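You operate a simulated robot arm through the tools that you are given. There is no shell and no other tool.

You run a simulated robot arm. Do the job below in one go: nothing can be reset, and whatever is moved stays where it is left.

JOB
Put things in order on the end of the bench by the small grey shelf. At the end: the green wheel is on the brown carton (marked "SHIMS"); the blue wheel stands on top of the black hose coil; the silver steel wheel stands where the blue wheel stood; the yellow wheel stands where the green wheel stood; whatever was shut is shut again. Leave all else as you found it, and nothing knocked over.

It is judged by the outcome, as a careful person would: the job done as asked, and still so three seconds after it is handed in. It fails if anything else is knocked over, pushed out of place, dropped, spilled or broken.

ROBOT AND FRAMES
A 7-joint arm with a two-finger parallel gripper, fixed in place. Base frame: the origin is at the foot of the arm, x ahead of it, y to its left, z up; the work surface is at about z = 0. Lengths are in cm, angles in rad, forces in N, time in s.
With the tool pointing down near the work surface it reaches from about 22 to 58 cm from the base axis. Its first joint turns from -1.152 to 1.152 rad. Payload 2.5 kg.
Tool frame: the origin (TCP) lies between the finger pads and is the grasp point; the fingertips stand 2.3 cm ahead of it; z points along the fingers, y is the line along which they close. The gripper opens to 9.4 cm. The fingers are 3.8 cm wide and 1 cm thick; the gripper's body (5.4 by 9.6 cm) begins 3.9 cm behind the TCP.
Orientation is that of the tool frame in the base frame, as [roll, pitch, yaw] about the fixed x, y, z axes, in that order (R = Rz(yaw) Ry(pitch) Rx(roll)). With the fingers straight down and closing along the base's y, the tool's x points along the base's -x, its y along +y and its z along -z.

CONTROLS
- The arm moves only by the tool drive_tool. Its argument "series" is a list that holds one entry, the list of rows, each a list of 7 numbers: the shift along the tool's x, y, z in units of 40 mm (1.0 is 40 mm), then the turn, a rotation vector about the tool's x, y, z in units of 6 degrees (1.0 is 6 degrees), then the finger opening in cm, from 0 to 9.4. In form: [[[dx, dy, dz, ax, ay, az, gripper], ...]]. A call has 1 to 20 rows; each row shifts and turns the commanded pose from where the row before left it, along the tool's axes as they then stand. A call with a number of a shift or a turn outside -1 to 1 is refused whole. Rows are played at 5 a second. More than 5 cm and 0.15 rad between two rows, or a gripper value outside its range, and nothing of the call is played. Where a pose cannot be reached the arm comes as near as it can. A force on the tool above 40 N (or 10 N above the force at the start of the call, whichever is more), or a blocked arm, ends the call early, and 0.2 s more pass. Each finger travels about 10.8 cm/s and halts on what it meets, pressing with about 24 N; the grip force reading is that of the motor and also rises with nothing between the fingers. The clock runs only during rows and for 0.2 s after the last one: add rows that do not move to give the fingers time. The reply holds the time, the measured pose of the TCP, the force on the tool along the base axes, the opening and the grip force, in the units named above and with some noise, with the torque about the TCP (base axes, N m) and any sound that the robot's microphone picked up, and new pictures: "views" is both (left out), scene, wrist or none.
- Cameras (640 x 400 px; columns grow to the right, rows downward): "scene" is fixed at [13.74, -39.88, 53.66]; the picture's right is [0.78, -0.62, 0.00], its down [-0.38, -0.48, -0.79] and it looks along [0.49, 0.62, -0.61] (base axes); focal length 278 px, centre (320, 200). "wrist" rides on the gripper at [8.6, 1.6, -7.5] in the tool frame; the picture's right is [-0.18, 0.98, 0.00], its down [-0.58, -0.11, -0.81] and it looks along [-0.79, -0.15, 0.59] (tool axes); focal length 243 px, centre (320, 200). There is no depth. A picture from a camera that has moved, and an enlarged one, comes with that camera's place and axes in the base frame and with its lens. The place of the scene camera against the robot may be out by one fixed shift of up to 2.5 cm in any direction.
- inspect(camera, box): a new picture of the part [left, top, right, bottom] of that camera's present view, enlarged. No time passes.
- close_job(): hands the job in; it is judged then, once.

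Places have to be worked out from the pictures, the camera data and where the tool is seen. Open the gripper and draw the arm clear of the work before you hand the job in, unless the task says otherwise.

The tools are called after ">>>" as name(argument=value, ...) on one line, values as JSON. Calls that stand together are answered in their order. drive_tool: Moves the arm, as the interface text tells. Its arguments: {"type":"object","properties":{"series":{"type":"array","items":{"type":"array","items":{"type":"array","items":{"type":"number"}}}},"views":{"type":"string","enum":["both","scene","wrist","none"]}},"required":["series"]} The other tools are called the same way: inspect (camera, box) takes an enlarged picture of a part of a camera's view; close_job () hands the job in.

At the start:

```text
time: 0.0
tool_pos: [32.4, 6.35, 34.71]
tool_rot: [3.142, 0.001, -3.141]
ft_force: [-0.1, -0.2, -0.2]
ft_torque: [0.01, 0.01, -0.01]
grip_width: 9.4
grasp_force: 0.1
```

scene: 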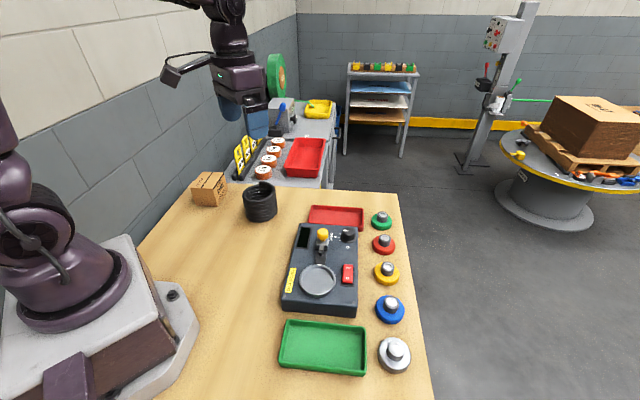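
wrist: 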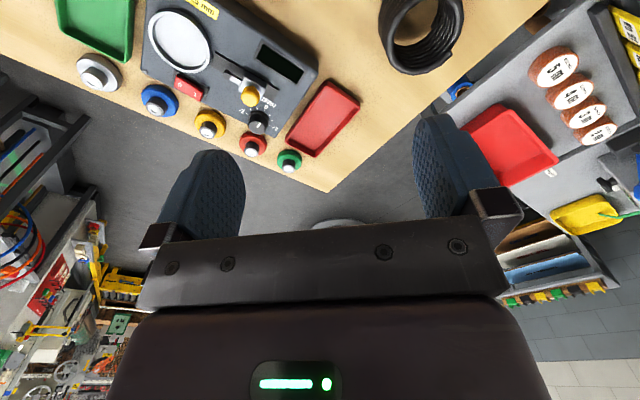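

The pictures show five wheels in a row on the right bench edge, a black coil, and a small brown carton. I'll look closer at these before moving.

>>> inspect(camera="scene", box=[180, 150, 300, 225])

>>> inspect(camera="scene", box=[270, 190, 430, 290])

>>> inspect(camera="scene", box=[270, 280, 430, 380])

>>> inspect(camera="scene", box=[220, 70, 380, 190])

>>> inspect(camera="wrist", box=[40, 0, 360, 200])

>>> inspect(camera="wrist", box=[360, 0, 640, 175])

```text
5.33 times, centred on (240, 188) of scene
camera zoom: at [13.74, -39.88, 53.66], right [0.78, -0.62, 0.0], down [-0.38, -0.48, -0.79], along [0.49, 0.62, -0.61], focal length 1481 px, centre (747, 267)
```

zoom: 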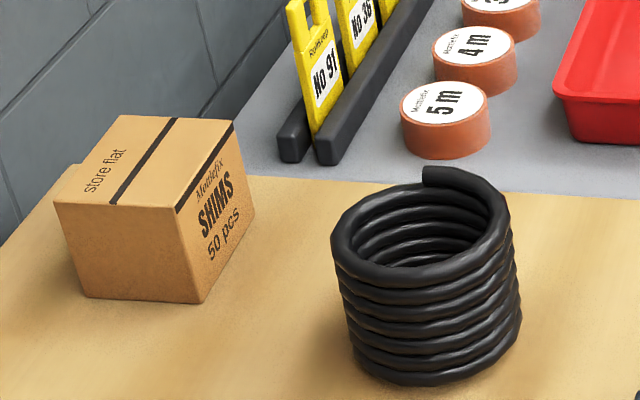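

```text
4.00 times, centred on (350, 240) of scene
camera zoom: at [13.74, -39.88, 53.66], right [0.78, -0.62, 0.0], down [-0.38, -0.48, -0.79], along [0.49, 0.62, -0.61], focal length 1111 px, centre (200, 40)
```

zoom: 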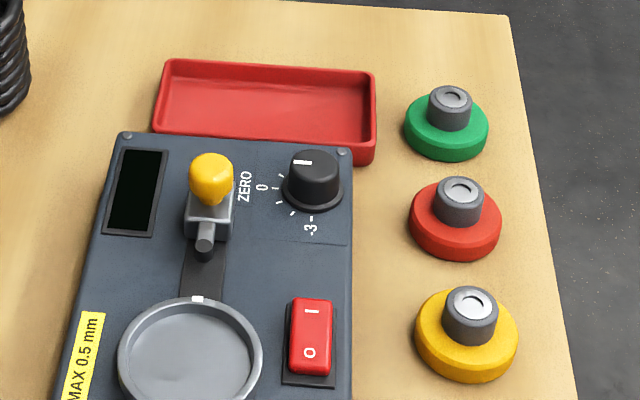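

```text
4.00 times, centred on (350, 330) of scene
camera zoom: at [13.74, -39.88, 53.66], right [0.78, -0.62, 0.0], down [-0.38, -0.48, -0.79], along [0.49, 0.62, -0.61], focal length 1111 px, centre (200, -320)
```

zoom: 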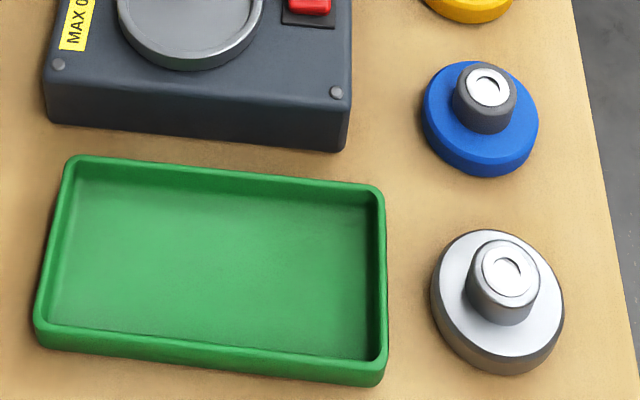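

```text
3.33 times, centred on (300, 130) of scene
camera zoom: at [13.74, -39.88, 53.66], right [0.78, -0.62, 0.0], down [-0.38, -0.48, -0.79], along [0.49, 0.62, -0.61], focal length 926 px, centre (387, 433)
```

zoom: 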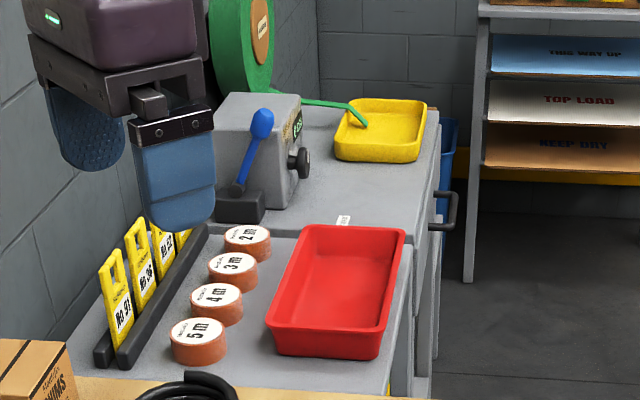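

```text
2.00 times, centred on (200, 100) of wrist
camera zoom: at [23.79, 7.96, 42.21], right [0.18, 0.98, 0.0], down [0.58, -0.11, 0.81], along [0.79, -0.15, -0.59], focal length 485 px, centre (560, 400)
```

zoom: 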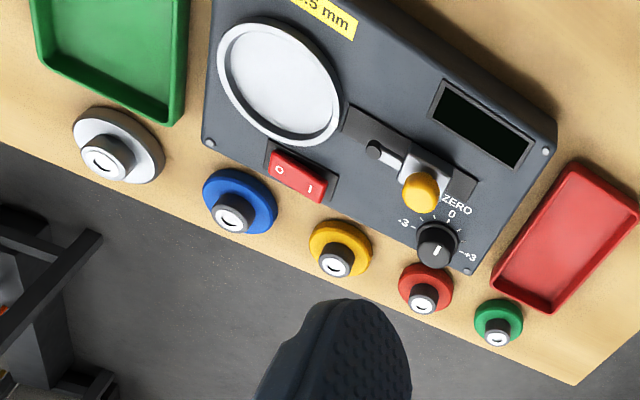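

```text
2.29 times, centred on (500, 88) of wrist
camera zoom: at [23.79, 7.96, 42.21], right [0.18, 0.98, 0.0], down [0.58, -0.11, 0.81], along [0.79, -0.15, -0.59], focal length 555 px, centre (-91, 457)
```

zoom: 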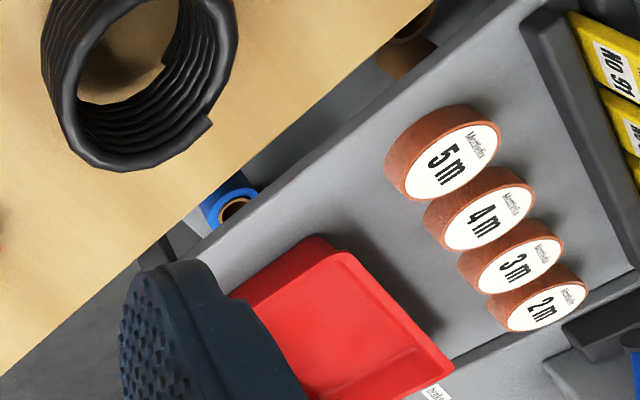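

The wheels seem to stand in a row about 8.8 cm apart, from silver at about (37,-31) to green at about (62,-7). The coil is near (38,18) and the SHIMS carton near (29,35). I'll move to a higher viewing spot nearer the wheels to refine these.

>>> drive_tool(series=[[[-0.525, -0.681, 0.405, 0, 0, 0, 9.4], [-0.525, -0.681, 0.405, 0, 0, 0, 9.4], [-0.525, -0.681, 0.405, 0, 0, 0, 9.4], [-0.525, -0.681, 0.405, 0, 0, 0, 9.4], [-0.525, -0.681, 0.405, 0, 0, 0, 9.4], [-0.525, -0.681, 0.405, 0, 0, 0, 9.4], [0, 0, 0, 0, 0, 0, 9.4]]], views="both")

```text
time: 1.6
tool_pos: [45.01, -9.96, 25.17]
tool_rot: [-3.141, -0.001, 3.141]
ft_force: [0.5, -0.1, 0.1]
ft_torque: [-0.01, 0.01, -0.01]
grip_width: 9.4
grasp_force: 0.1
camera wrist: at [36.38, -8.4, 32.64], right [0.18, 0.98, 0.0], down [0.58, -0.11, 0.81], along [0.79, -0.15, -0.59], focal length 243 px, centre (320, 200)
```

scene: 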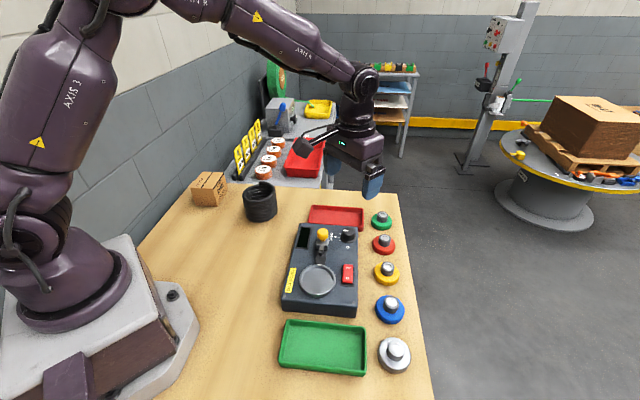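
wrist: 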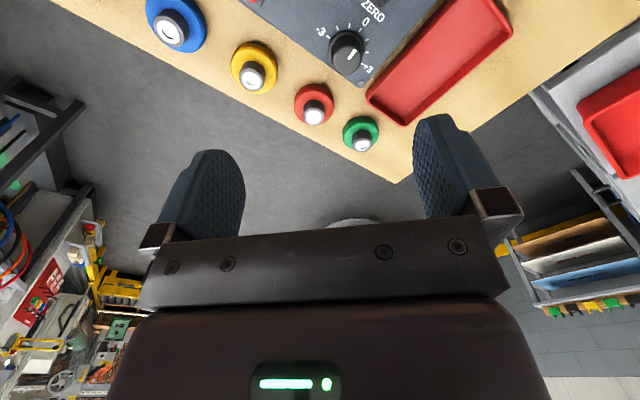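

The view is clear and nearer the wheels. I'll enlarge the wheels to measure them.

>>> inspect(camera="wrist", box=[280, 60, 440, 160])

>>> inspect(camera="wrist", box=[130, 0, 290, 100])

>>> inspect(camera="scene", box=[360, 200, 424, 240])

>>> inspect(camera="scene", box=[360, 285, 440, 335])

>>> inspect(camera="scene", box=[236, 175, 300, 215])

```text
4.00 times, centred on (360, 110) of wrist
camera zoom: at [36.38, -8.4, 32.64], right [0.18, 0.98, 0.0], down [0.58, -0.11, 0.81], along [0.79, -0.15, -0.59], focal length 970 px, centre (160, 560)
```

zoom: 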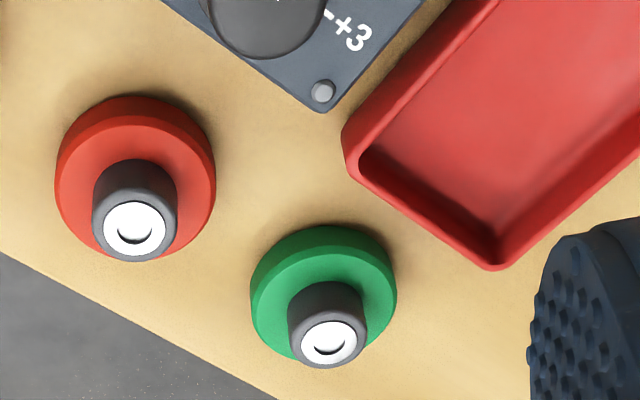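

```text
4.00 times, centred on (210, 50) of wrist
camera zoom: at [36.38, -8.4, 32.64], right [0.18, 0.98, 0.0], down [0.58, -0.11, 0.81], along [0.79, -0.15, -0.59], focal length 970 px, centre (760, 800)
```

zoom: 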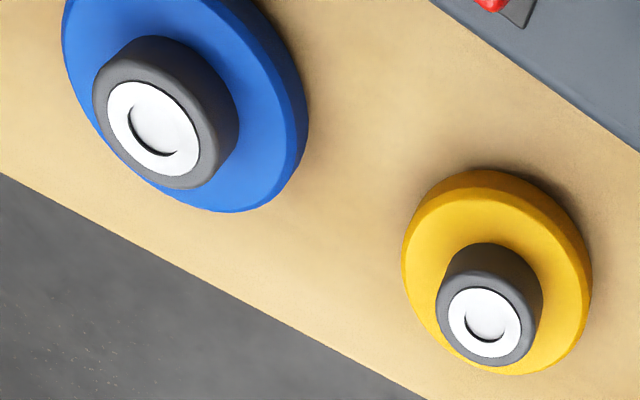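

```text
10.00 times, centred on (392, 220) of scene
camera zoom: at [13.74, -39.88, 53.66], right [0.78, -0.62, 0.0], down [-0.38, -0.48, -0.79], along [0.49, 0.62, -0.61], focal length 2776 px, centre (-400, 0)
```

zoom: 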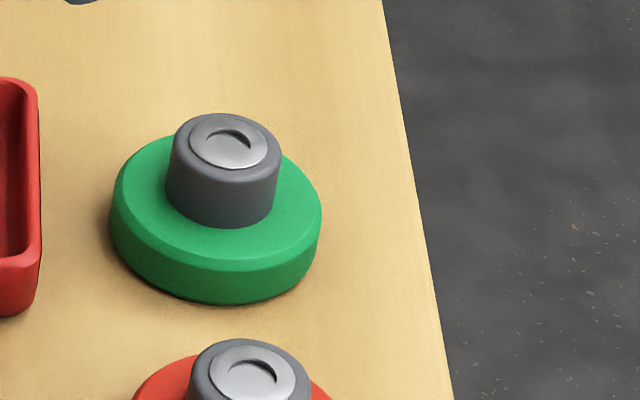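

```text
8.00 times, centred on (400, 310) of scene
camera zoom: at [13.74, -39.88, 53.66], right [0.78, -0.62, 0.0], down [-0.38, -0.48, -0.79], along [0.49, 0.62, -0.61], focal length 2221 px, centre (-320, -680)
```

zoom: 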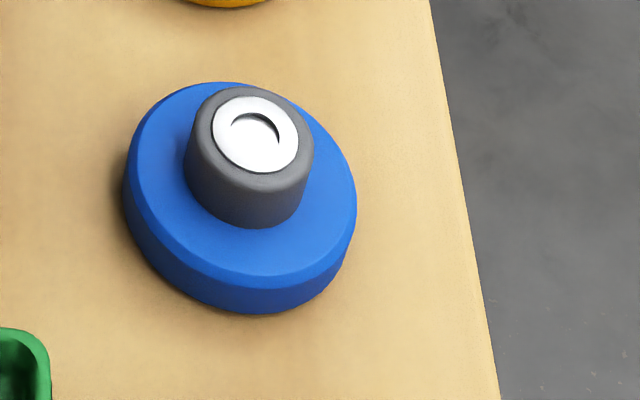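

```text
10.00 times, centred on (268, 195) of scene
camera zoom: at [13.74, -39.88, 53.66], right [0.78, -0.62, 0.0], down [-0.38, -0.48, -0.79], along [0.49, 0.62, -0.61], focal length 2776 px, centre (840, 250)
```

zoom: 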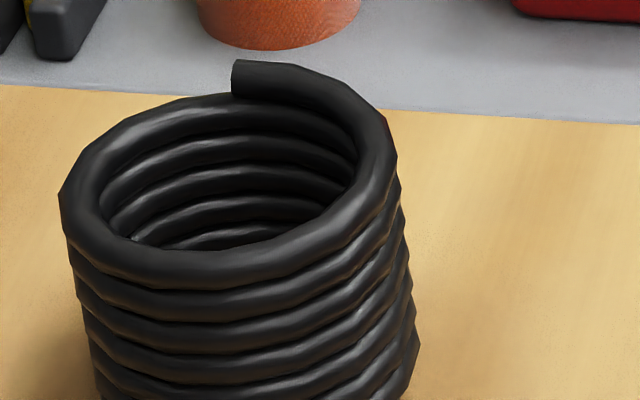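

From two wrist views I place the green knob at about (62.3,-6.6) with its top near z=3.5, which is beyond straight-down reach. I'll yaw the tool so the wrist camera stays over the low red tray, tilt it slightly outward, and check the result.

>>> drive_tool(series=[[[0, 0, 0, 0, 0, 1, 9.4], [0, 0, 0, 0, 0, 1, 9.4], [0, 0, 0, 0, 0, 1, 9.4], [0, 0, 0, 0, 0, 1, 9.4], [0, 0, 0, 0, 0, 1, 9.4], [0, 0, 0, 0, -1, 0, 9.4], [0, 0, 0, 0, -1, 0, 9.4], [0, 0, 0, 0, 0, 0, 9.4]]], views="both")

```text
time: 3.4
tool_pos: [44.85, -9.92, 24.95]
tool_rot: [-3.14, 0.211, 2.617]
ft_force: [0.8, -0.3, 0.0]
ft_torque: [-0.01, 0.01, -0.01]
grip_width: 9.39
grasp_force: 0.0
camera wrist: at [37.08, -3.56, 30.53], right [0.65, 0.76, 0.04], down [0.29, -0.29, 0.91], along [0.7, -0.58, -0.41], focal length 243 px, centre (320, 200)
```

scene: 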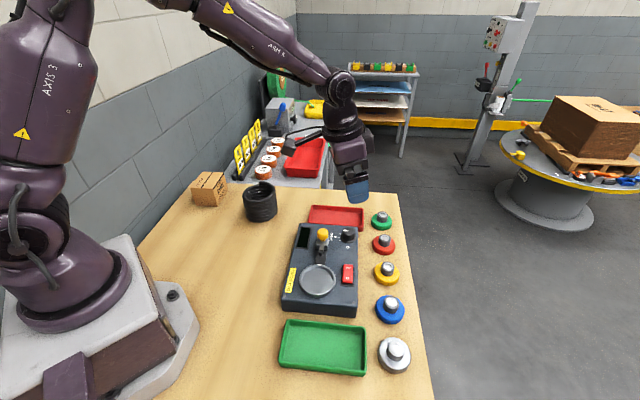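
wrist: 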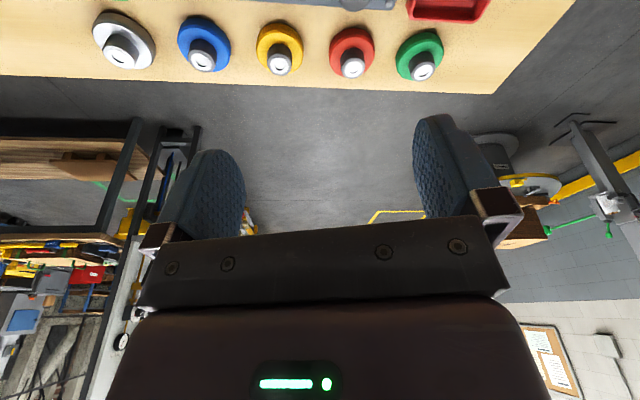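

The pose tracks well, and now all five wheels are in one wrist view. I'll enlarge the row to triangulate their positions.

>>> inspect(camera="wrist", box=[80, 0, 280, 100])

>>> inspect(camera="wrist", box=[280, 0, 480, 100])

```text
3.20 times, centred on (180, 50) of wrist
camera zoom: at [37.08, -3.56, 30.53], right [0.65, 0.76, 0.04], down [0.29, -0.29, 0.91], along [0.7, -0.58, -0.41], focal length 776 px, centre (768, 680)
```

zoom: 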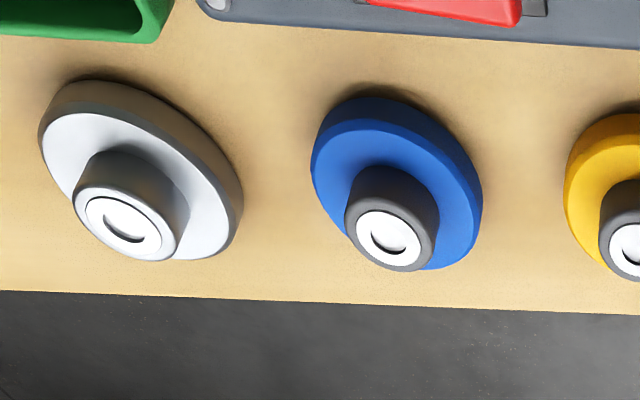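

```text
3.20 times, centred on (380, 50) of wrist
camera zoom: at [37.08, -3.56, 30.53], right [0.65, 0.76, 0.04], down [0.29, -0.29, 0.91], along [0.7, -0.58, -0.41], focal length 776 px, centre (128, 680)
```

zoom: 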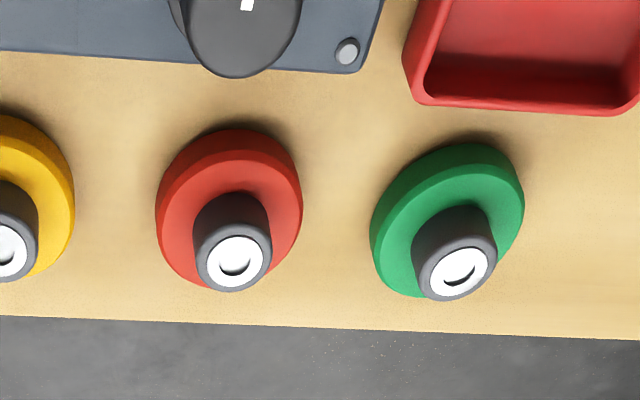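

All five knobs triangulate consistently at 9 cm spacing. Knob centres: green (62.45,-6.5), red (56.3,-13), yellow (49.7,-19.4), blue (43.3,-25.7), silver (37,-32.4). I'll move to a tilted hover over green and see whether the arm can reach it.

>>> drive_tool(series=[[[-0.3604, 0.4904, 0.6283, 0, 0, 0, 6.5], [-0.3604, 0.4904, 0.6283, 0, 0, 0, 6.5], [-0.3604, 0.4904, 0.6283, 0, 0, 0, 6.5], [-0.3604, 0.4904, 0.6283, 0, 0, 0, 6.5], [-0.3604, 0.4904, 0.6283, 0, 0, 0, 6.5], [-0.3604, 0.4904, 0.6283, 0, 0, 0, 6.5], [0, 0, 0, 0, 0, 0, 6.5], [0, 0, 0, 0, 0, 0, 6.5]]], views="both")

```text
time: 5.2
tool_pos: [61.06, -5.55, 11.92]
tool_rot: [-3.141, 0.21, 2.618]
ft_force: [1.1, -0.3, 0.1]
ft_torque: [0.0, 0.01, -0.02]
grip_width: 6.49
grasp_force: 0.1
camera wrist: at [53.21, 0.73, 17.47], right [0.65, 0.76, 0.04], down [0.29, -0.29, 0.91], along [0.7, -0.58, -0.41], focal length 243 px, centre (320, 200)
```

scene: 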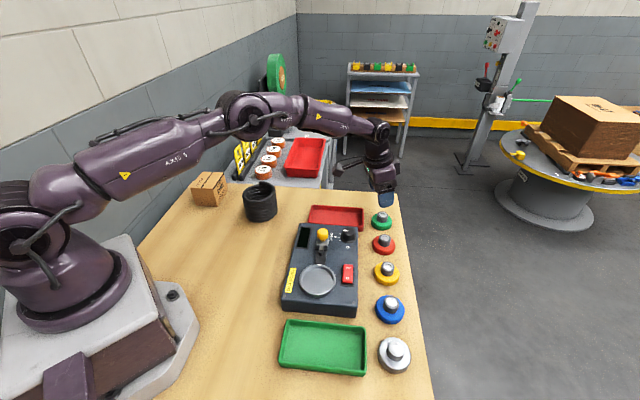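
wrist: 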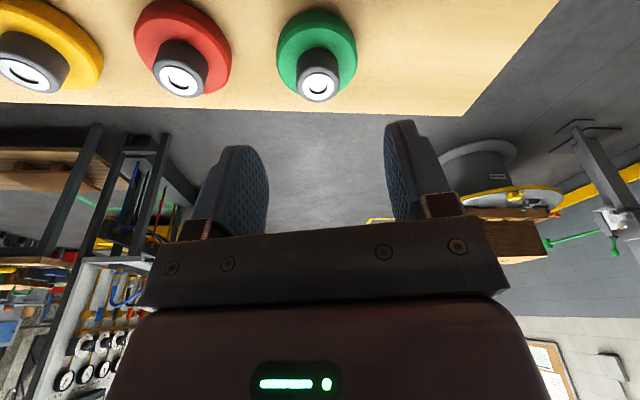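

The arm reaches the spot, and green is centred between the fingers to about 0.1 cm. I'll descend along the tool axis partway and check.

>>> drive_tool(series=[[[0, 0, 0.45, 0, 0, 0, 6.5], [0, 0, 0.45, 0, 0, 0, 6.5], [0, 0, 0.35, 0, 0, 0, 6.5], [0, 0, 0, 0, 0, 0, 6.5], [0, 0, 0, 0, 0, 0, 6.5]]], views="both")

>>> inspect(camera="scene", box=[330, 170, 426, 230])

>>> inspect(camera="wrist", box=[160, 0, 480, 200])

```text
time: 6.4
tool_pos: [61.87, -6.21, 6.96]
tool_rot: [3.141, 0.21, 2.618]
ft_force: [0.5, 0.1, -0.4]
ft_torque: [-0.01, 0.0, -0.01]
grip_width: 6.48
grasp_force: 0.1
camera wrist: at [53.96, 0.24, 12.62], right [0.65, 0.76, 0.04], down [0.29, -0.29, 0.91], along [0.7, -0.58, -0.41], focal length 243 px, centre (320, 200)
```

scene: 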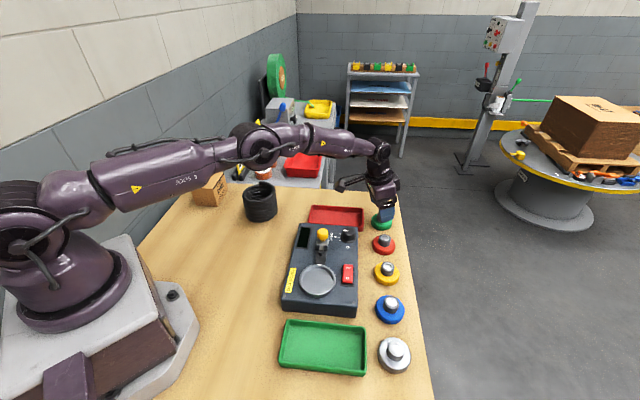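
wrist: 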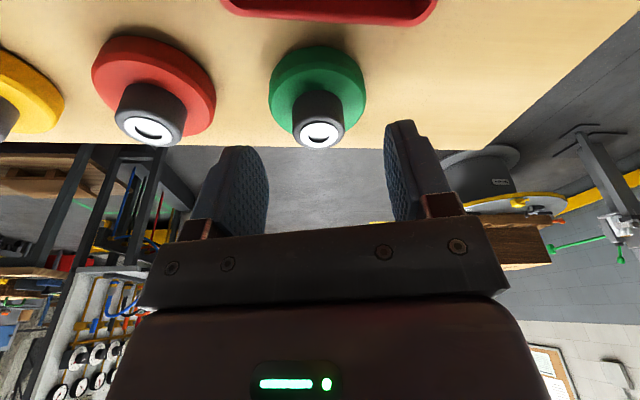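

```text
6.67 times, centred on (378, 200) of scene
camera zoom: at [13.74, -39.88, 53.66], right [0.78, -0.62, 0.0], down [-0.38, -0.48, -0.79], along [0.49, 0.62, -0.61], focal length 1851 px, centre (-67, 200)
```

zoom: 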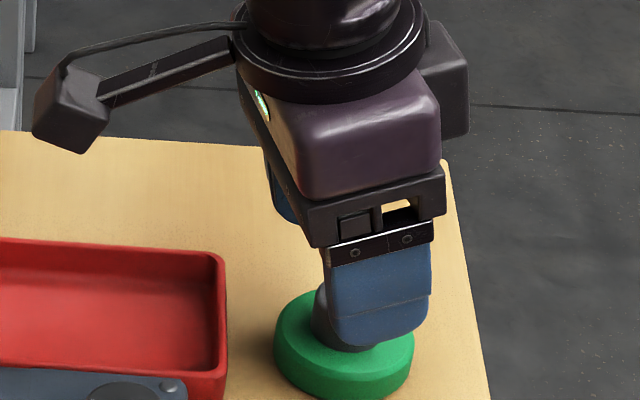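

```text
2.00 times, centred on (320, 100) of wrist
camera zoom: at [53.96, 0.24, 12.62], right [0.65, 0.76, 0.04], down [0.29, -0.29, 0.91], along [0.7, -0.58, -0.41], focal length 485 px, centre (320, 400)
```

zoom: 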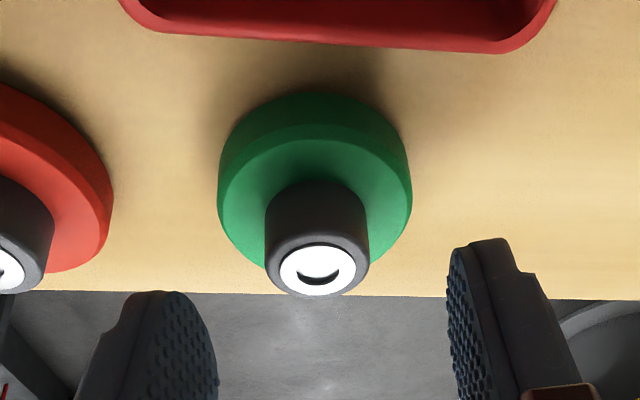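

Green is still centred (0.1 cm off sideways, 0.2 cm farther out). I'll descend the last 2.5 cm with a small outward correction, then close on the hub.

>>> drive_tool(series=[[[-0.02, 0, 0.2, 0, 0, 0, 6.5], [-0.02, 0, 0.2, 0, 0, 0, 6.5], [-0.01, 0, 0.2, 0, 0, 0, 6.5], [0, 0, 0, 0, 0, 0, 6.5], [0, 0, 0, 0, 0, 0, 6.5]]], views="both")

>>> inspect(camera="scene", box=[330, 180, 426, 240])

>>> inspect(camera="wrist", box=[160, 0, 480, 200])

```text
time: 7.6
tool_pos: [62.3, -6.35, 4.76]
tool_rot: [3.141, 0.208, 2.618]
ft_force: [0.3, -1.1, 0.3]
ft_torque: [-0.01, -0.01, -0.02]
grip_width: 6.5
grasp_force: 0.1
camera wrist: at [54.43, -0.08, 10.33], right [0.65, 0.76, 0.04], down [0.29, -0.29, 0.91], along [0.7, -0.58, -0.41], focal length 243 px, centre (320, 200)
```

scene: 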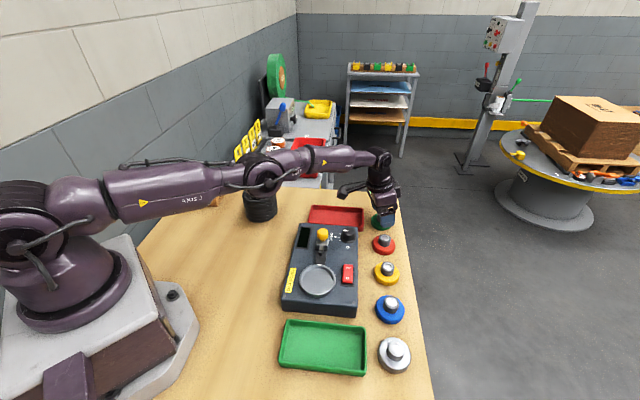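
wrist: 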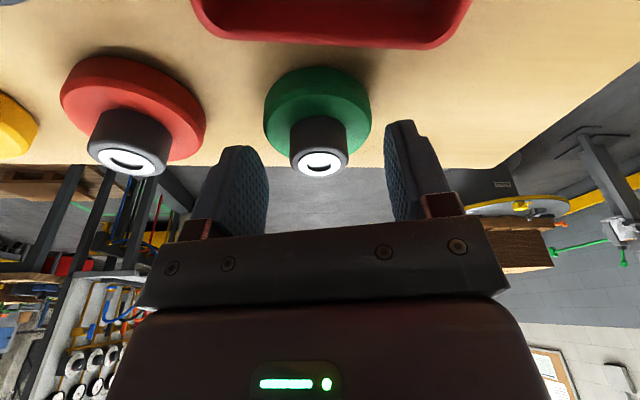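

```text
6.67 times, centred on (378, 210) of scene
camera zoom: at [13.74, -39.88, 53.66], right [0.78, -0.62, 0.0], down [-0.38, -0.48, -0.79], along [0.49, 0.62, -0.61], focal length 1851 px, centre (-67, 133)
```

zoom: 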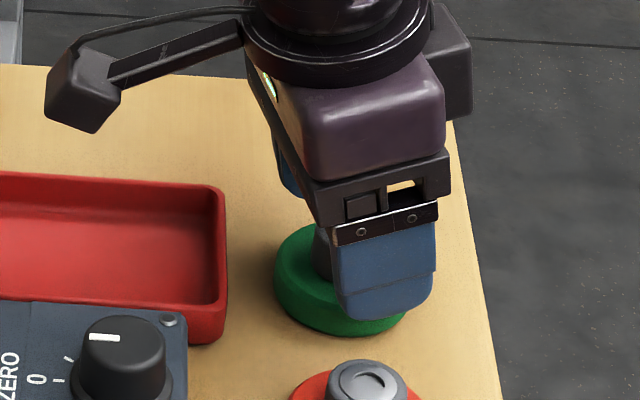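

```text
2.00 times, centred on (320, 100) of wrist
camera zoom: at [54.43, -0.08, 10.33], right [0.65, 0.76, 0.04], down [0.29, -0.29, 0.91], along [0.7, -0.58, -0.41], focal length 485 px, centre (320, 400)
```

zoom: 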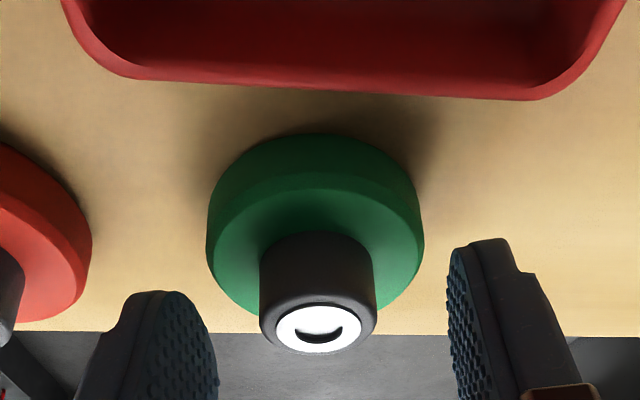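

The prediction of the near fingertip in the scene picture matches what I see, so the hub lies between the pads. I'll lower another 0.3 cm and close gently.

>>> drive_tool(series=[[[0, 0, 0.075, 0, 0, 0, 6.5], [0, 0, 0, 0, 0, 0, 6.5], [0, 0, 0, 0, 0, 0, 4.5], [0, 0, 0, 0, 0, 0, 3.5], [0, 0, 0, 0, 0, 0, 2.5], [0, 0, 0, 0, 0, 0, 1.5], [0, 0, 0, 0, 0, 0, 1.5]]], views="both")

>>> inspect(camera="wrist", box=[160, 0, 480, 200])

>>> inspect(camera="scene", box=[330, 180, 426, 240])

```text
time: 9.2
tool_pos: [62.34, -6.47, 4.62]
tool_rot: [3.141, 0.212, 2.619]
ft_force: [-0.4, 0.0, 0.3]
ft_torque: [0.04, 0.02, 0.01]
grip_width: 2.89
grasp_force: 24.1
camera wrist: at [54.42, -0.11, 10.11], right [0.65, 0.76, 0.04], down [0.29, -0.29, 0.91], along [0.7, -0.58, -0.41], focal length 243 px, centre (320, 200)
```

scene: 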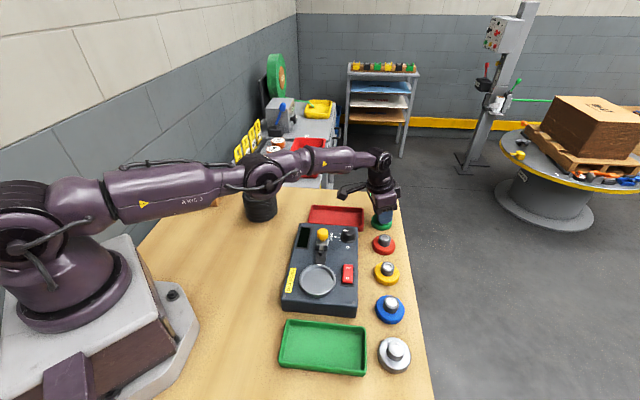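
wrist: 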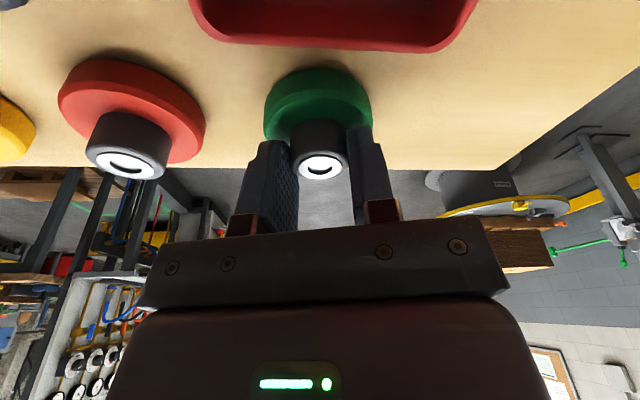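

```text
2.00 times, centred on (320, 100) of wrist
camera zoom: at [54.42, -0.11, 10.11], right [0.65, 0.76, 0.04], down [0.29, -0.29, 0.91], along [0.7, -0.58, -0.41], focal length 485 px, centre (320, 400)
```

zoom: 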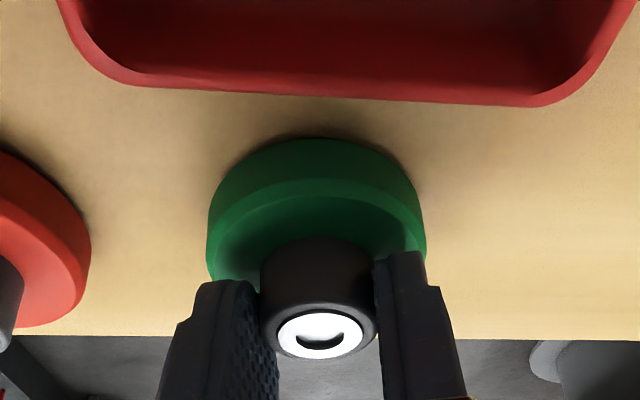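

```text
6.67 times, centred on (378, 210) of scene
camera zoom: at [13.74, -39.88, 53.66], right [0.78, -0.62, 0.0], down [-0.38, -0.48, -0.79], along [0.49, 0.62, -0.61], focal length 1851 px, centre (-67, 133)
```

zoom: 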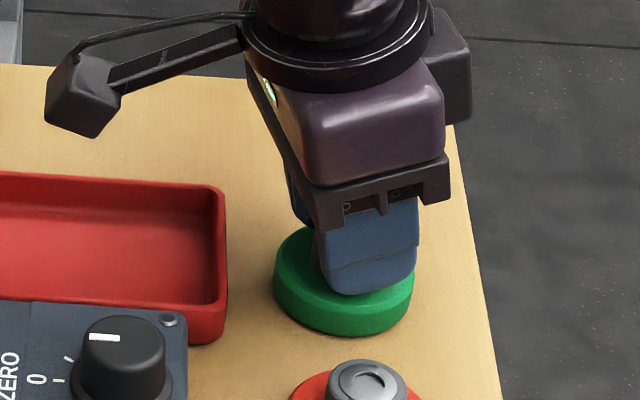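

Green is gripped (width 2.89, 24 N) with the TCP at (62.34,-6.47,4.62). I record this as the reference pose for placing yellow, and lift straight up now.

>>> drive_tool(series=[[[-0.052, 0, -0.2445, 0, 0, 0, 1.5], [-0.104, 0, -0.489, 0, 0, 0, 1.5], [-0.156, 0, -0.7336, 0, 0, 0, 1.5], [-0.156, 0, -0.7336, 0, 0, 0, 1.5], [-0.156, 0, -0.7336, 0, 0, 0, 1.5], [0, 0, 0, 0, 0, 0, 1.5], [0, 0, 0, 0, 0, 0, 1.5]]], views="both")

>>> inspect(camera="scene", box=[330, 120, 426, 240])

>>> inspect(camera="wrist", box=[160, 0, 480, 200])

```text
time: 10.8
tool_pos: [62.71, -6.27, 16.65]
tool_rot: [3.141, 0.208, 2.618]
ft_force: [0.3, -0.2, 0.3]
ft_torque: [0.0, 0.0, -0.01]
grip_width: 1.49
grasp_force: 0.0
camera wrist: at [54.89, 0.17, 22.21], right [0.65, 0.76, 0.04], down [0.29, -0.29, 0.91], along [0.7, -0.58, -0.41], focal length 243 px, centre (320, 200)
```

scene: 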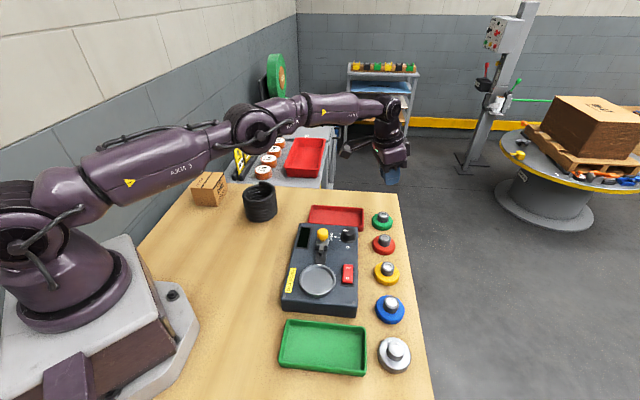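
wrist: 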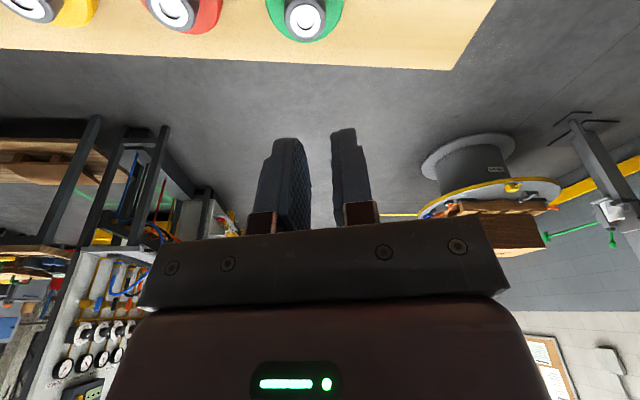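

```text
3.33 times, centred on (378, 180) of scene
camera zoom: at [13.74, -39.88, 53.66], right [0.78, -0.62, 0.0], down [-0.38, -0.48, -0.79], along [0.49, 0.62, -0.61], focal length 926 px, centre (127, 267)
```

zoom: 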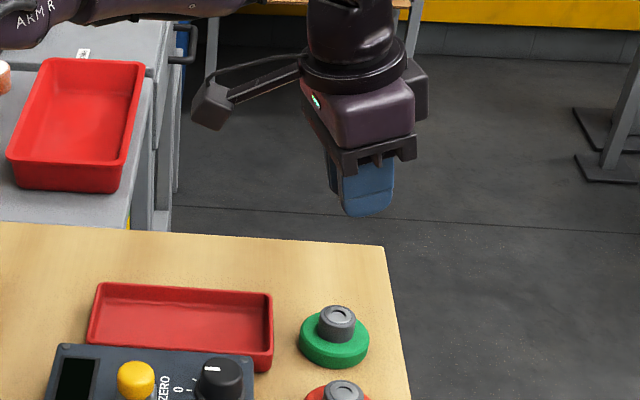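

```text
2.00 times, centred on (320, 100) of wrist
camera zoom: at [54.89, 0.17, 22.21], right [0.65, 0.76, 0.04], down [0.29, -0.29, 0.91], along [0.7, -0.58, -0.41], focal length 485 px, centre (320, 400)
```

zoom: 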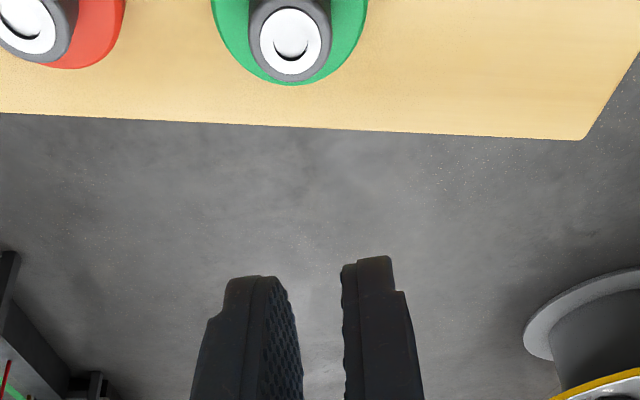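

The wheel slid out of the fingers, and it still stands in its original place (same pixels as before), so my hold on the hub was too shallow. I'll open, go back down and go deeper in small steps while reading the force.

>>> drive_tool(series=[[[0, 0, 0, 0, 0, 0, 6.0], [0, 0, 0, 0, 0, 0, 6.0], [0, 0, 0, 0, 0, 0, 6.0], [0.1553, 0, 0.7305, 0, 0, 0, 6.0], [0.1553, 0, 0.7305, 0, 0, 0, 6.0], [0.1553, 0, 0.7305, 0, 0, 0, 6.0], [0.1, 0, 0.49, 0, 0, 0, 6.0], [0.0553, 0, 0.2405, 0, 0, 0, 6.0], [0, 0, 0, 0, 0, 0, 6.0], [0, 0, 0, 0, 0, 0, 6.0]]], views="both")

>>> inspect(camera="wrist", box=[200, 40, 440, 190])

>>> inspect(camera="scene", box=[346, 190, 410, 230])

```text
time: 13.0
tool_pos: [62.13, -6.25, 4.74]
tool_rot: [3.141, 0.209, 2.617]
ft_force: [0.4, 0.4, 0.6]
ft_torque: [-0.02, -0.02, 0.0]
grip_width: 5.98
grasp_force: 0.0
out of reach, approached as far as the arm can: row 8
camera wrist: at [54.31, 0.13, 10.34], right [0.65, 0.76, 0.04], down [0.29, -0.29, 0.91], along [0.7, -0.58, -0.41], focal length 243 px, centre (320, 200)
```

scene: 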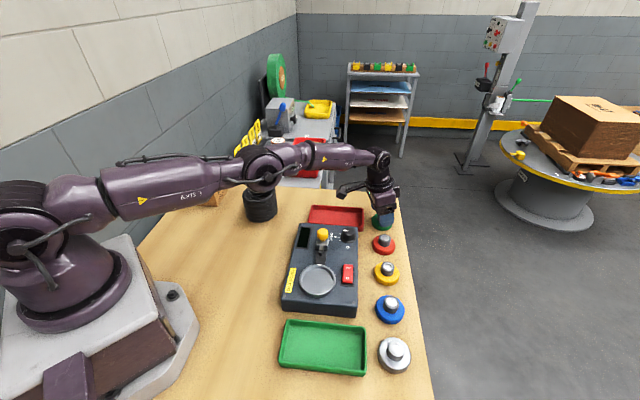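
wrist: 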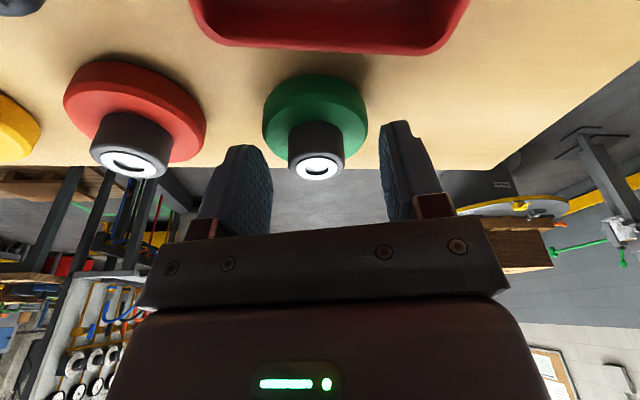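

```text
2.67 times, centred on (320, 115) of wrist
camera zoom: at [54.31, 0.13, 10.34], right [0.65, 0.76, 0.04], down [0.29, -0.29, 0.91], along [0.7, -0.58, -0.41], focal length 647 px, centre (320, 427)
```

zoom: 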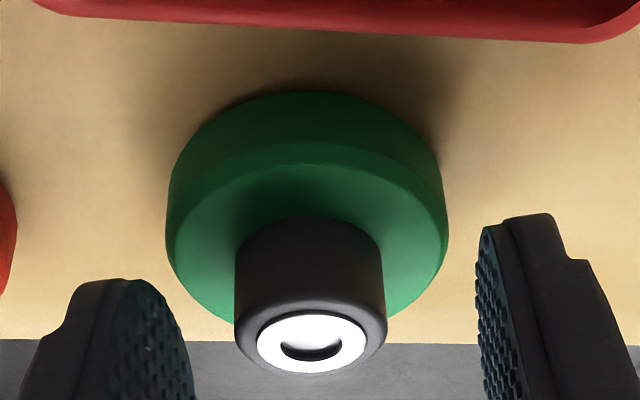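

```text
10.00 times, centred on (378, 210) of scene
camera zoom: at [13.74, -39.88, 53.66], right [0.78, -0.62, 0.0], down [-0.38, -0.48, -0.79], along [0.49, 0.62, -0.61], focal length 2776 px, centre (-260, 100)
```

zoom: 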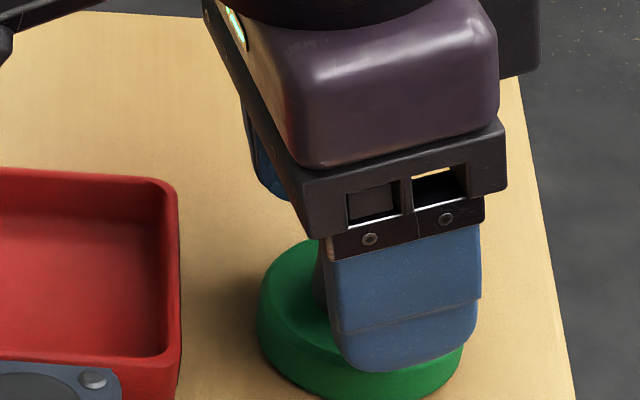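

The reply says the arm hit its reach limit at z≈4.7 with this tilt, so I could not get deep enough. I'll rise 3 cm and tilt 6° more outward to gain reach.

>>> drive_tool(series=[[[-0.156, 0, -0.7336, 0, 0, 0, 6.0], [0, 0, 0, 0, -1, 0, 6.0], [0, 0, 0, 0, 0, 0, 6.0], [0, 0, 0, 0, 0, 0, 6.0]]], views="wrist")

```text
time: 14.0
tool_pos: [62.08, -6.23, 7.69]
tool_rot: [-3.141, 0.315, 2.618]
ft_force: [-0.4, 0.4, 0.1]
ft_torque: [-0.01, 0.02, -0.02]
grip_width: 5.99
grasp_force: 0.0
camera wrist: at [53.78, 0.34, 12.14], right [0.64, 0.76, 0.06], down [0.21, -0.25, 0.95], along [0.74, -0.6, -0.32], focal length 243 px, centre (320, 200)
```

wrist: 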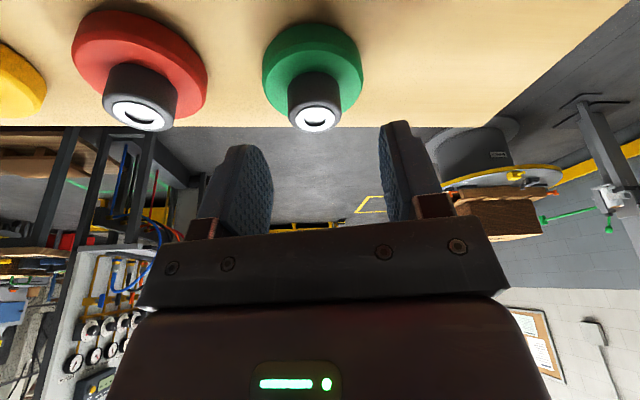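

The command was re-based on the reached pose, and green's hub is at (62.45,-6.65). I'll shift back so the tilted tool axis meets the hub, then descend along the axis to about z=4.6.

>>> drive_tool(series=[[[0.259, -0.0375, -0.084, 0, 0, 0, 6.0], [0, 0, 0.3, 0, 0, 0, 6.0], [0, 0, 0.3, 0, 0, 0, 6.0], [0, 0, 0.2, 0, 0, 0, 6.0], [0, 0, 0, 0, 0, 0, 6.0], [0, 0, 0, 0, 0, 0, 6.0]]], views="both")

>>> inspect(camera="wrist", box=[200, 40, 440, 190])

>>> inspect(camera="scene", box=[346, 190, 410, 230])

```text
time: 15.4
tool_pos: [61.96, -6.29, 4.7]
tool_rot: [-3.141, 0.314, 2.62]
ft_force: [-0.4, 0.3, 1.0]
ft_torque: [-0.01, -0.02, 0.02]
grip_width: 6.0
grasp_force: 0.0
camera wrist: at [53.66, 0.22, 9.17], right [0.64, 0.76, 0.06], down [0.21, -0.25, 0.95], along [0.74, -0.6, -0.32], focal length 243 px, centre (320, 200)
```

scene: 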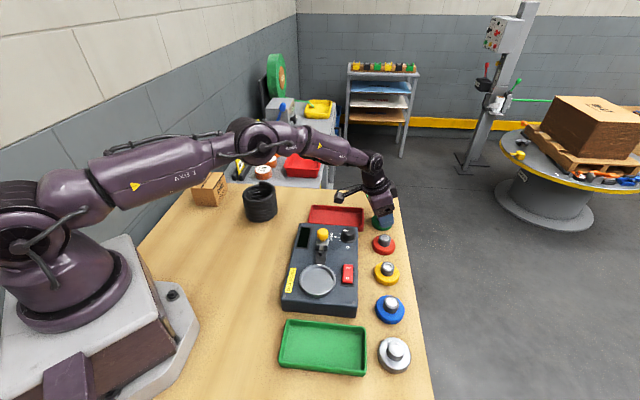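
wrist: 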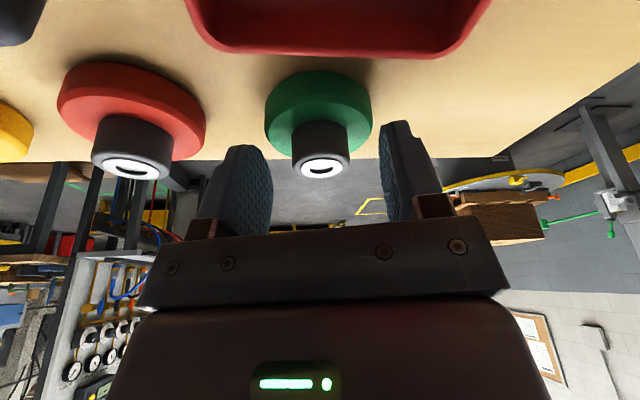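

```text
2.67 times, centred on (320, 115) of wrist
camera zoom: at [53.66, 0.22, 9.17], right [0.64, 0.76, 0.06], down [0.21, -0.25, 0.95], along [0.74, -0.6, -0.32], focal length 647 px, centre (320, 427)
```

zoom: 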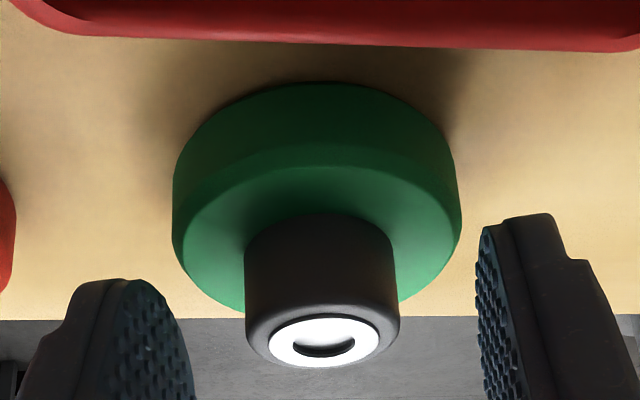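

```text
10.00 times, centred on (378, 210) of scene
camera zoom: at [13.74, -39.88, 53.66], right [0.78, -0.62, 0.0], down [-0.38, -0.48, -0.79], along [0.49, 0.62, -0.61], focal length 2776 px, centre (-260, 100)
```

zoom: 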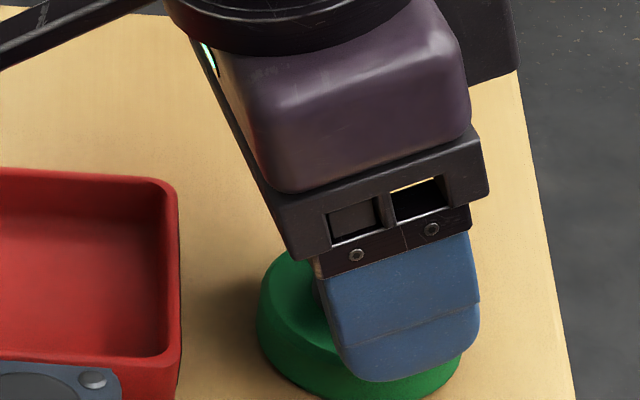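

Not at a limit this time. I'll go down in two small steps along the tool axis (0.5 cm in all) and watch the force.

>>> drive_tool(series=[[[0, 0, 0.07, 0, 0, 0, 6.0], [0, 0, 0.05, 0, 0, 0, 6.0], [0, 0, 0, 0, 0, 0, 6.0]]], views="none")

```text
time: 16.2
tool_pos: [62.09, -6.45, 4.03]
tool_rot: [-3.141, 0.315, 2.62]
ft_force: [-0.8, -0.2, -0.9]
ft_torque: [-0.03, -0.01, 0.01]
grip_width: 5.99
grasp_force: 0.1
```

No contact yet at z≈4.0–4.2. One more 0.15 cm step, then close and check the grip.

>>> drive_tool(series=[[[0, 0, 0.04, 0, 0, 0, 6.0], [0, 0, 0, 0, 0, 0, 6.0], [0, 0, 0, 0, 0, 0, 6.0]]], views="none")

>>> inspect(camera="scene", box=[354, 200, 402, 230])

>>> inspect(camera="wrist", box=[200, 40, 440, 190])

```text
time: 17.0
tool_pos: [62.05, -6.67, 4.0]
tool_rot: [3.141, 0.314, 2.618]
ft_force: [0.4, 0.1, 1.0]
ft_torque: [0.04, -0.02, 0.01]
grip_width: 6.01
grasp_force: 0.0
```

```text
13.33 times, centred on (378, 215) of scene
camera zoom: at [13.74, -39.88, 53.66], right [0.78, -0.62, 0.0], down [-0.38, -0.48, -0.79], along [0.49, 0.62, -0.61], focal length 3702 px, centre (-453, 0)
```

zoom: 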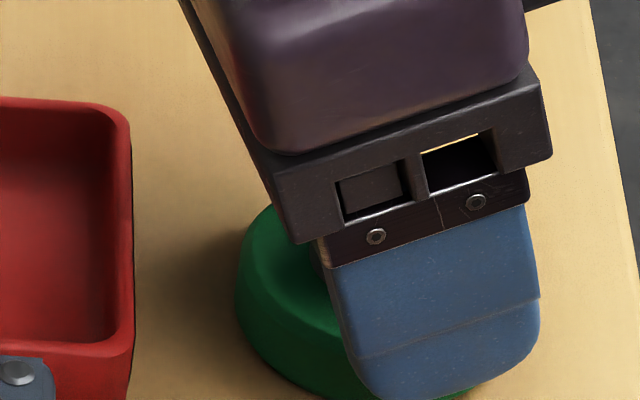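

```text
2.67 times, centred on (320, 115) of wrist
camera zoom: at [53.8, 0.03, 8.48], right [0.64, 0.76, 0.06], down [0.21, -0.25, 0.95], along [0.74, -0.6, -0.32], focal length 647 px, centre (320, 427)
```

zoom: 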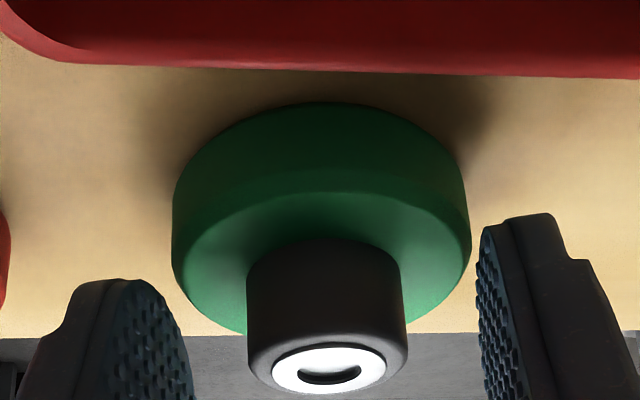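

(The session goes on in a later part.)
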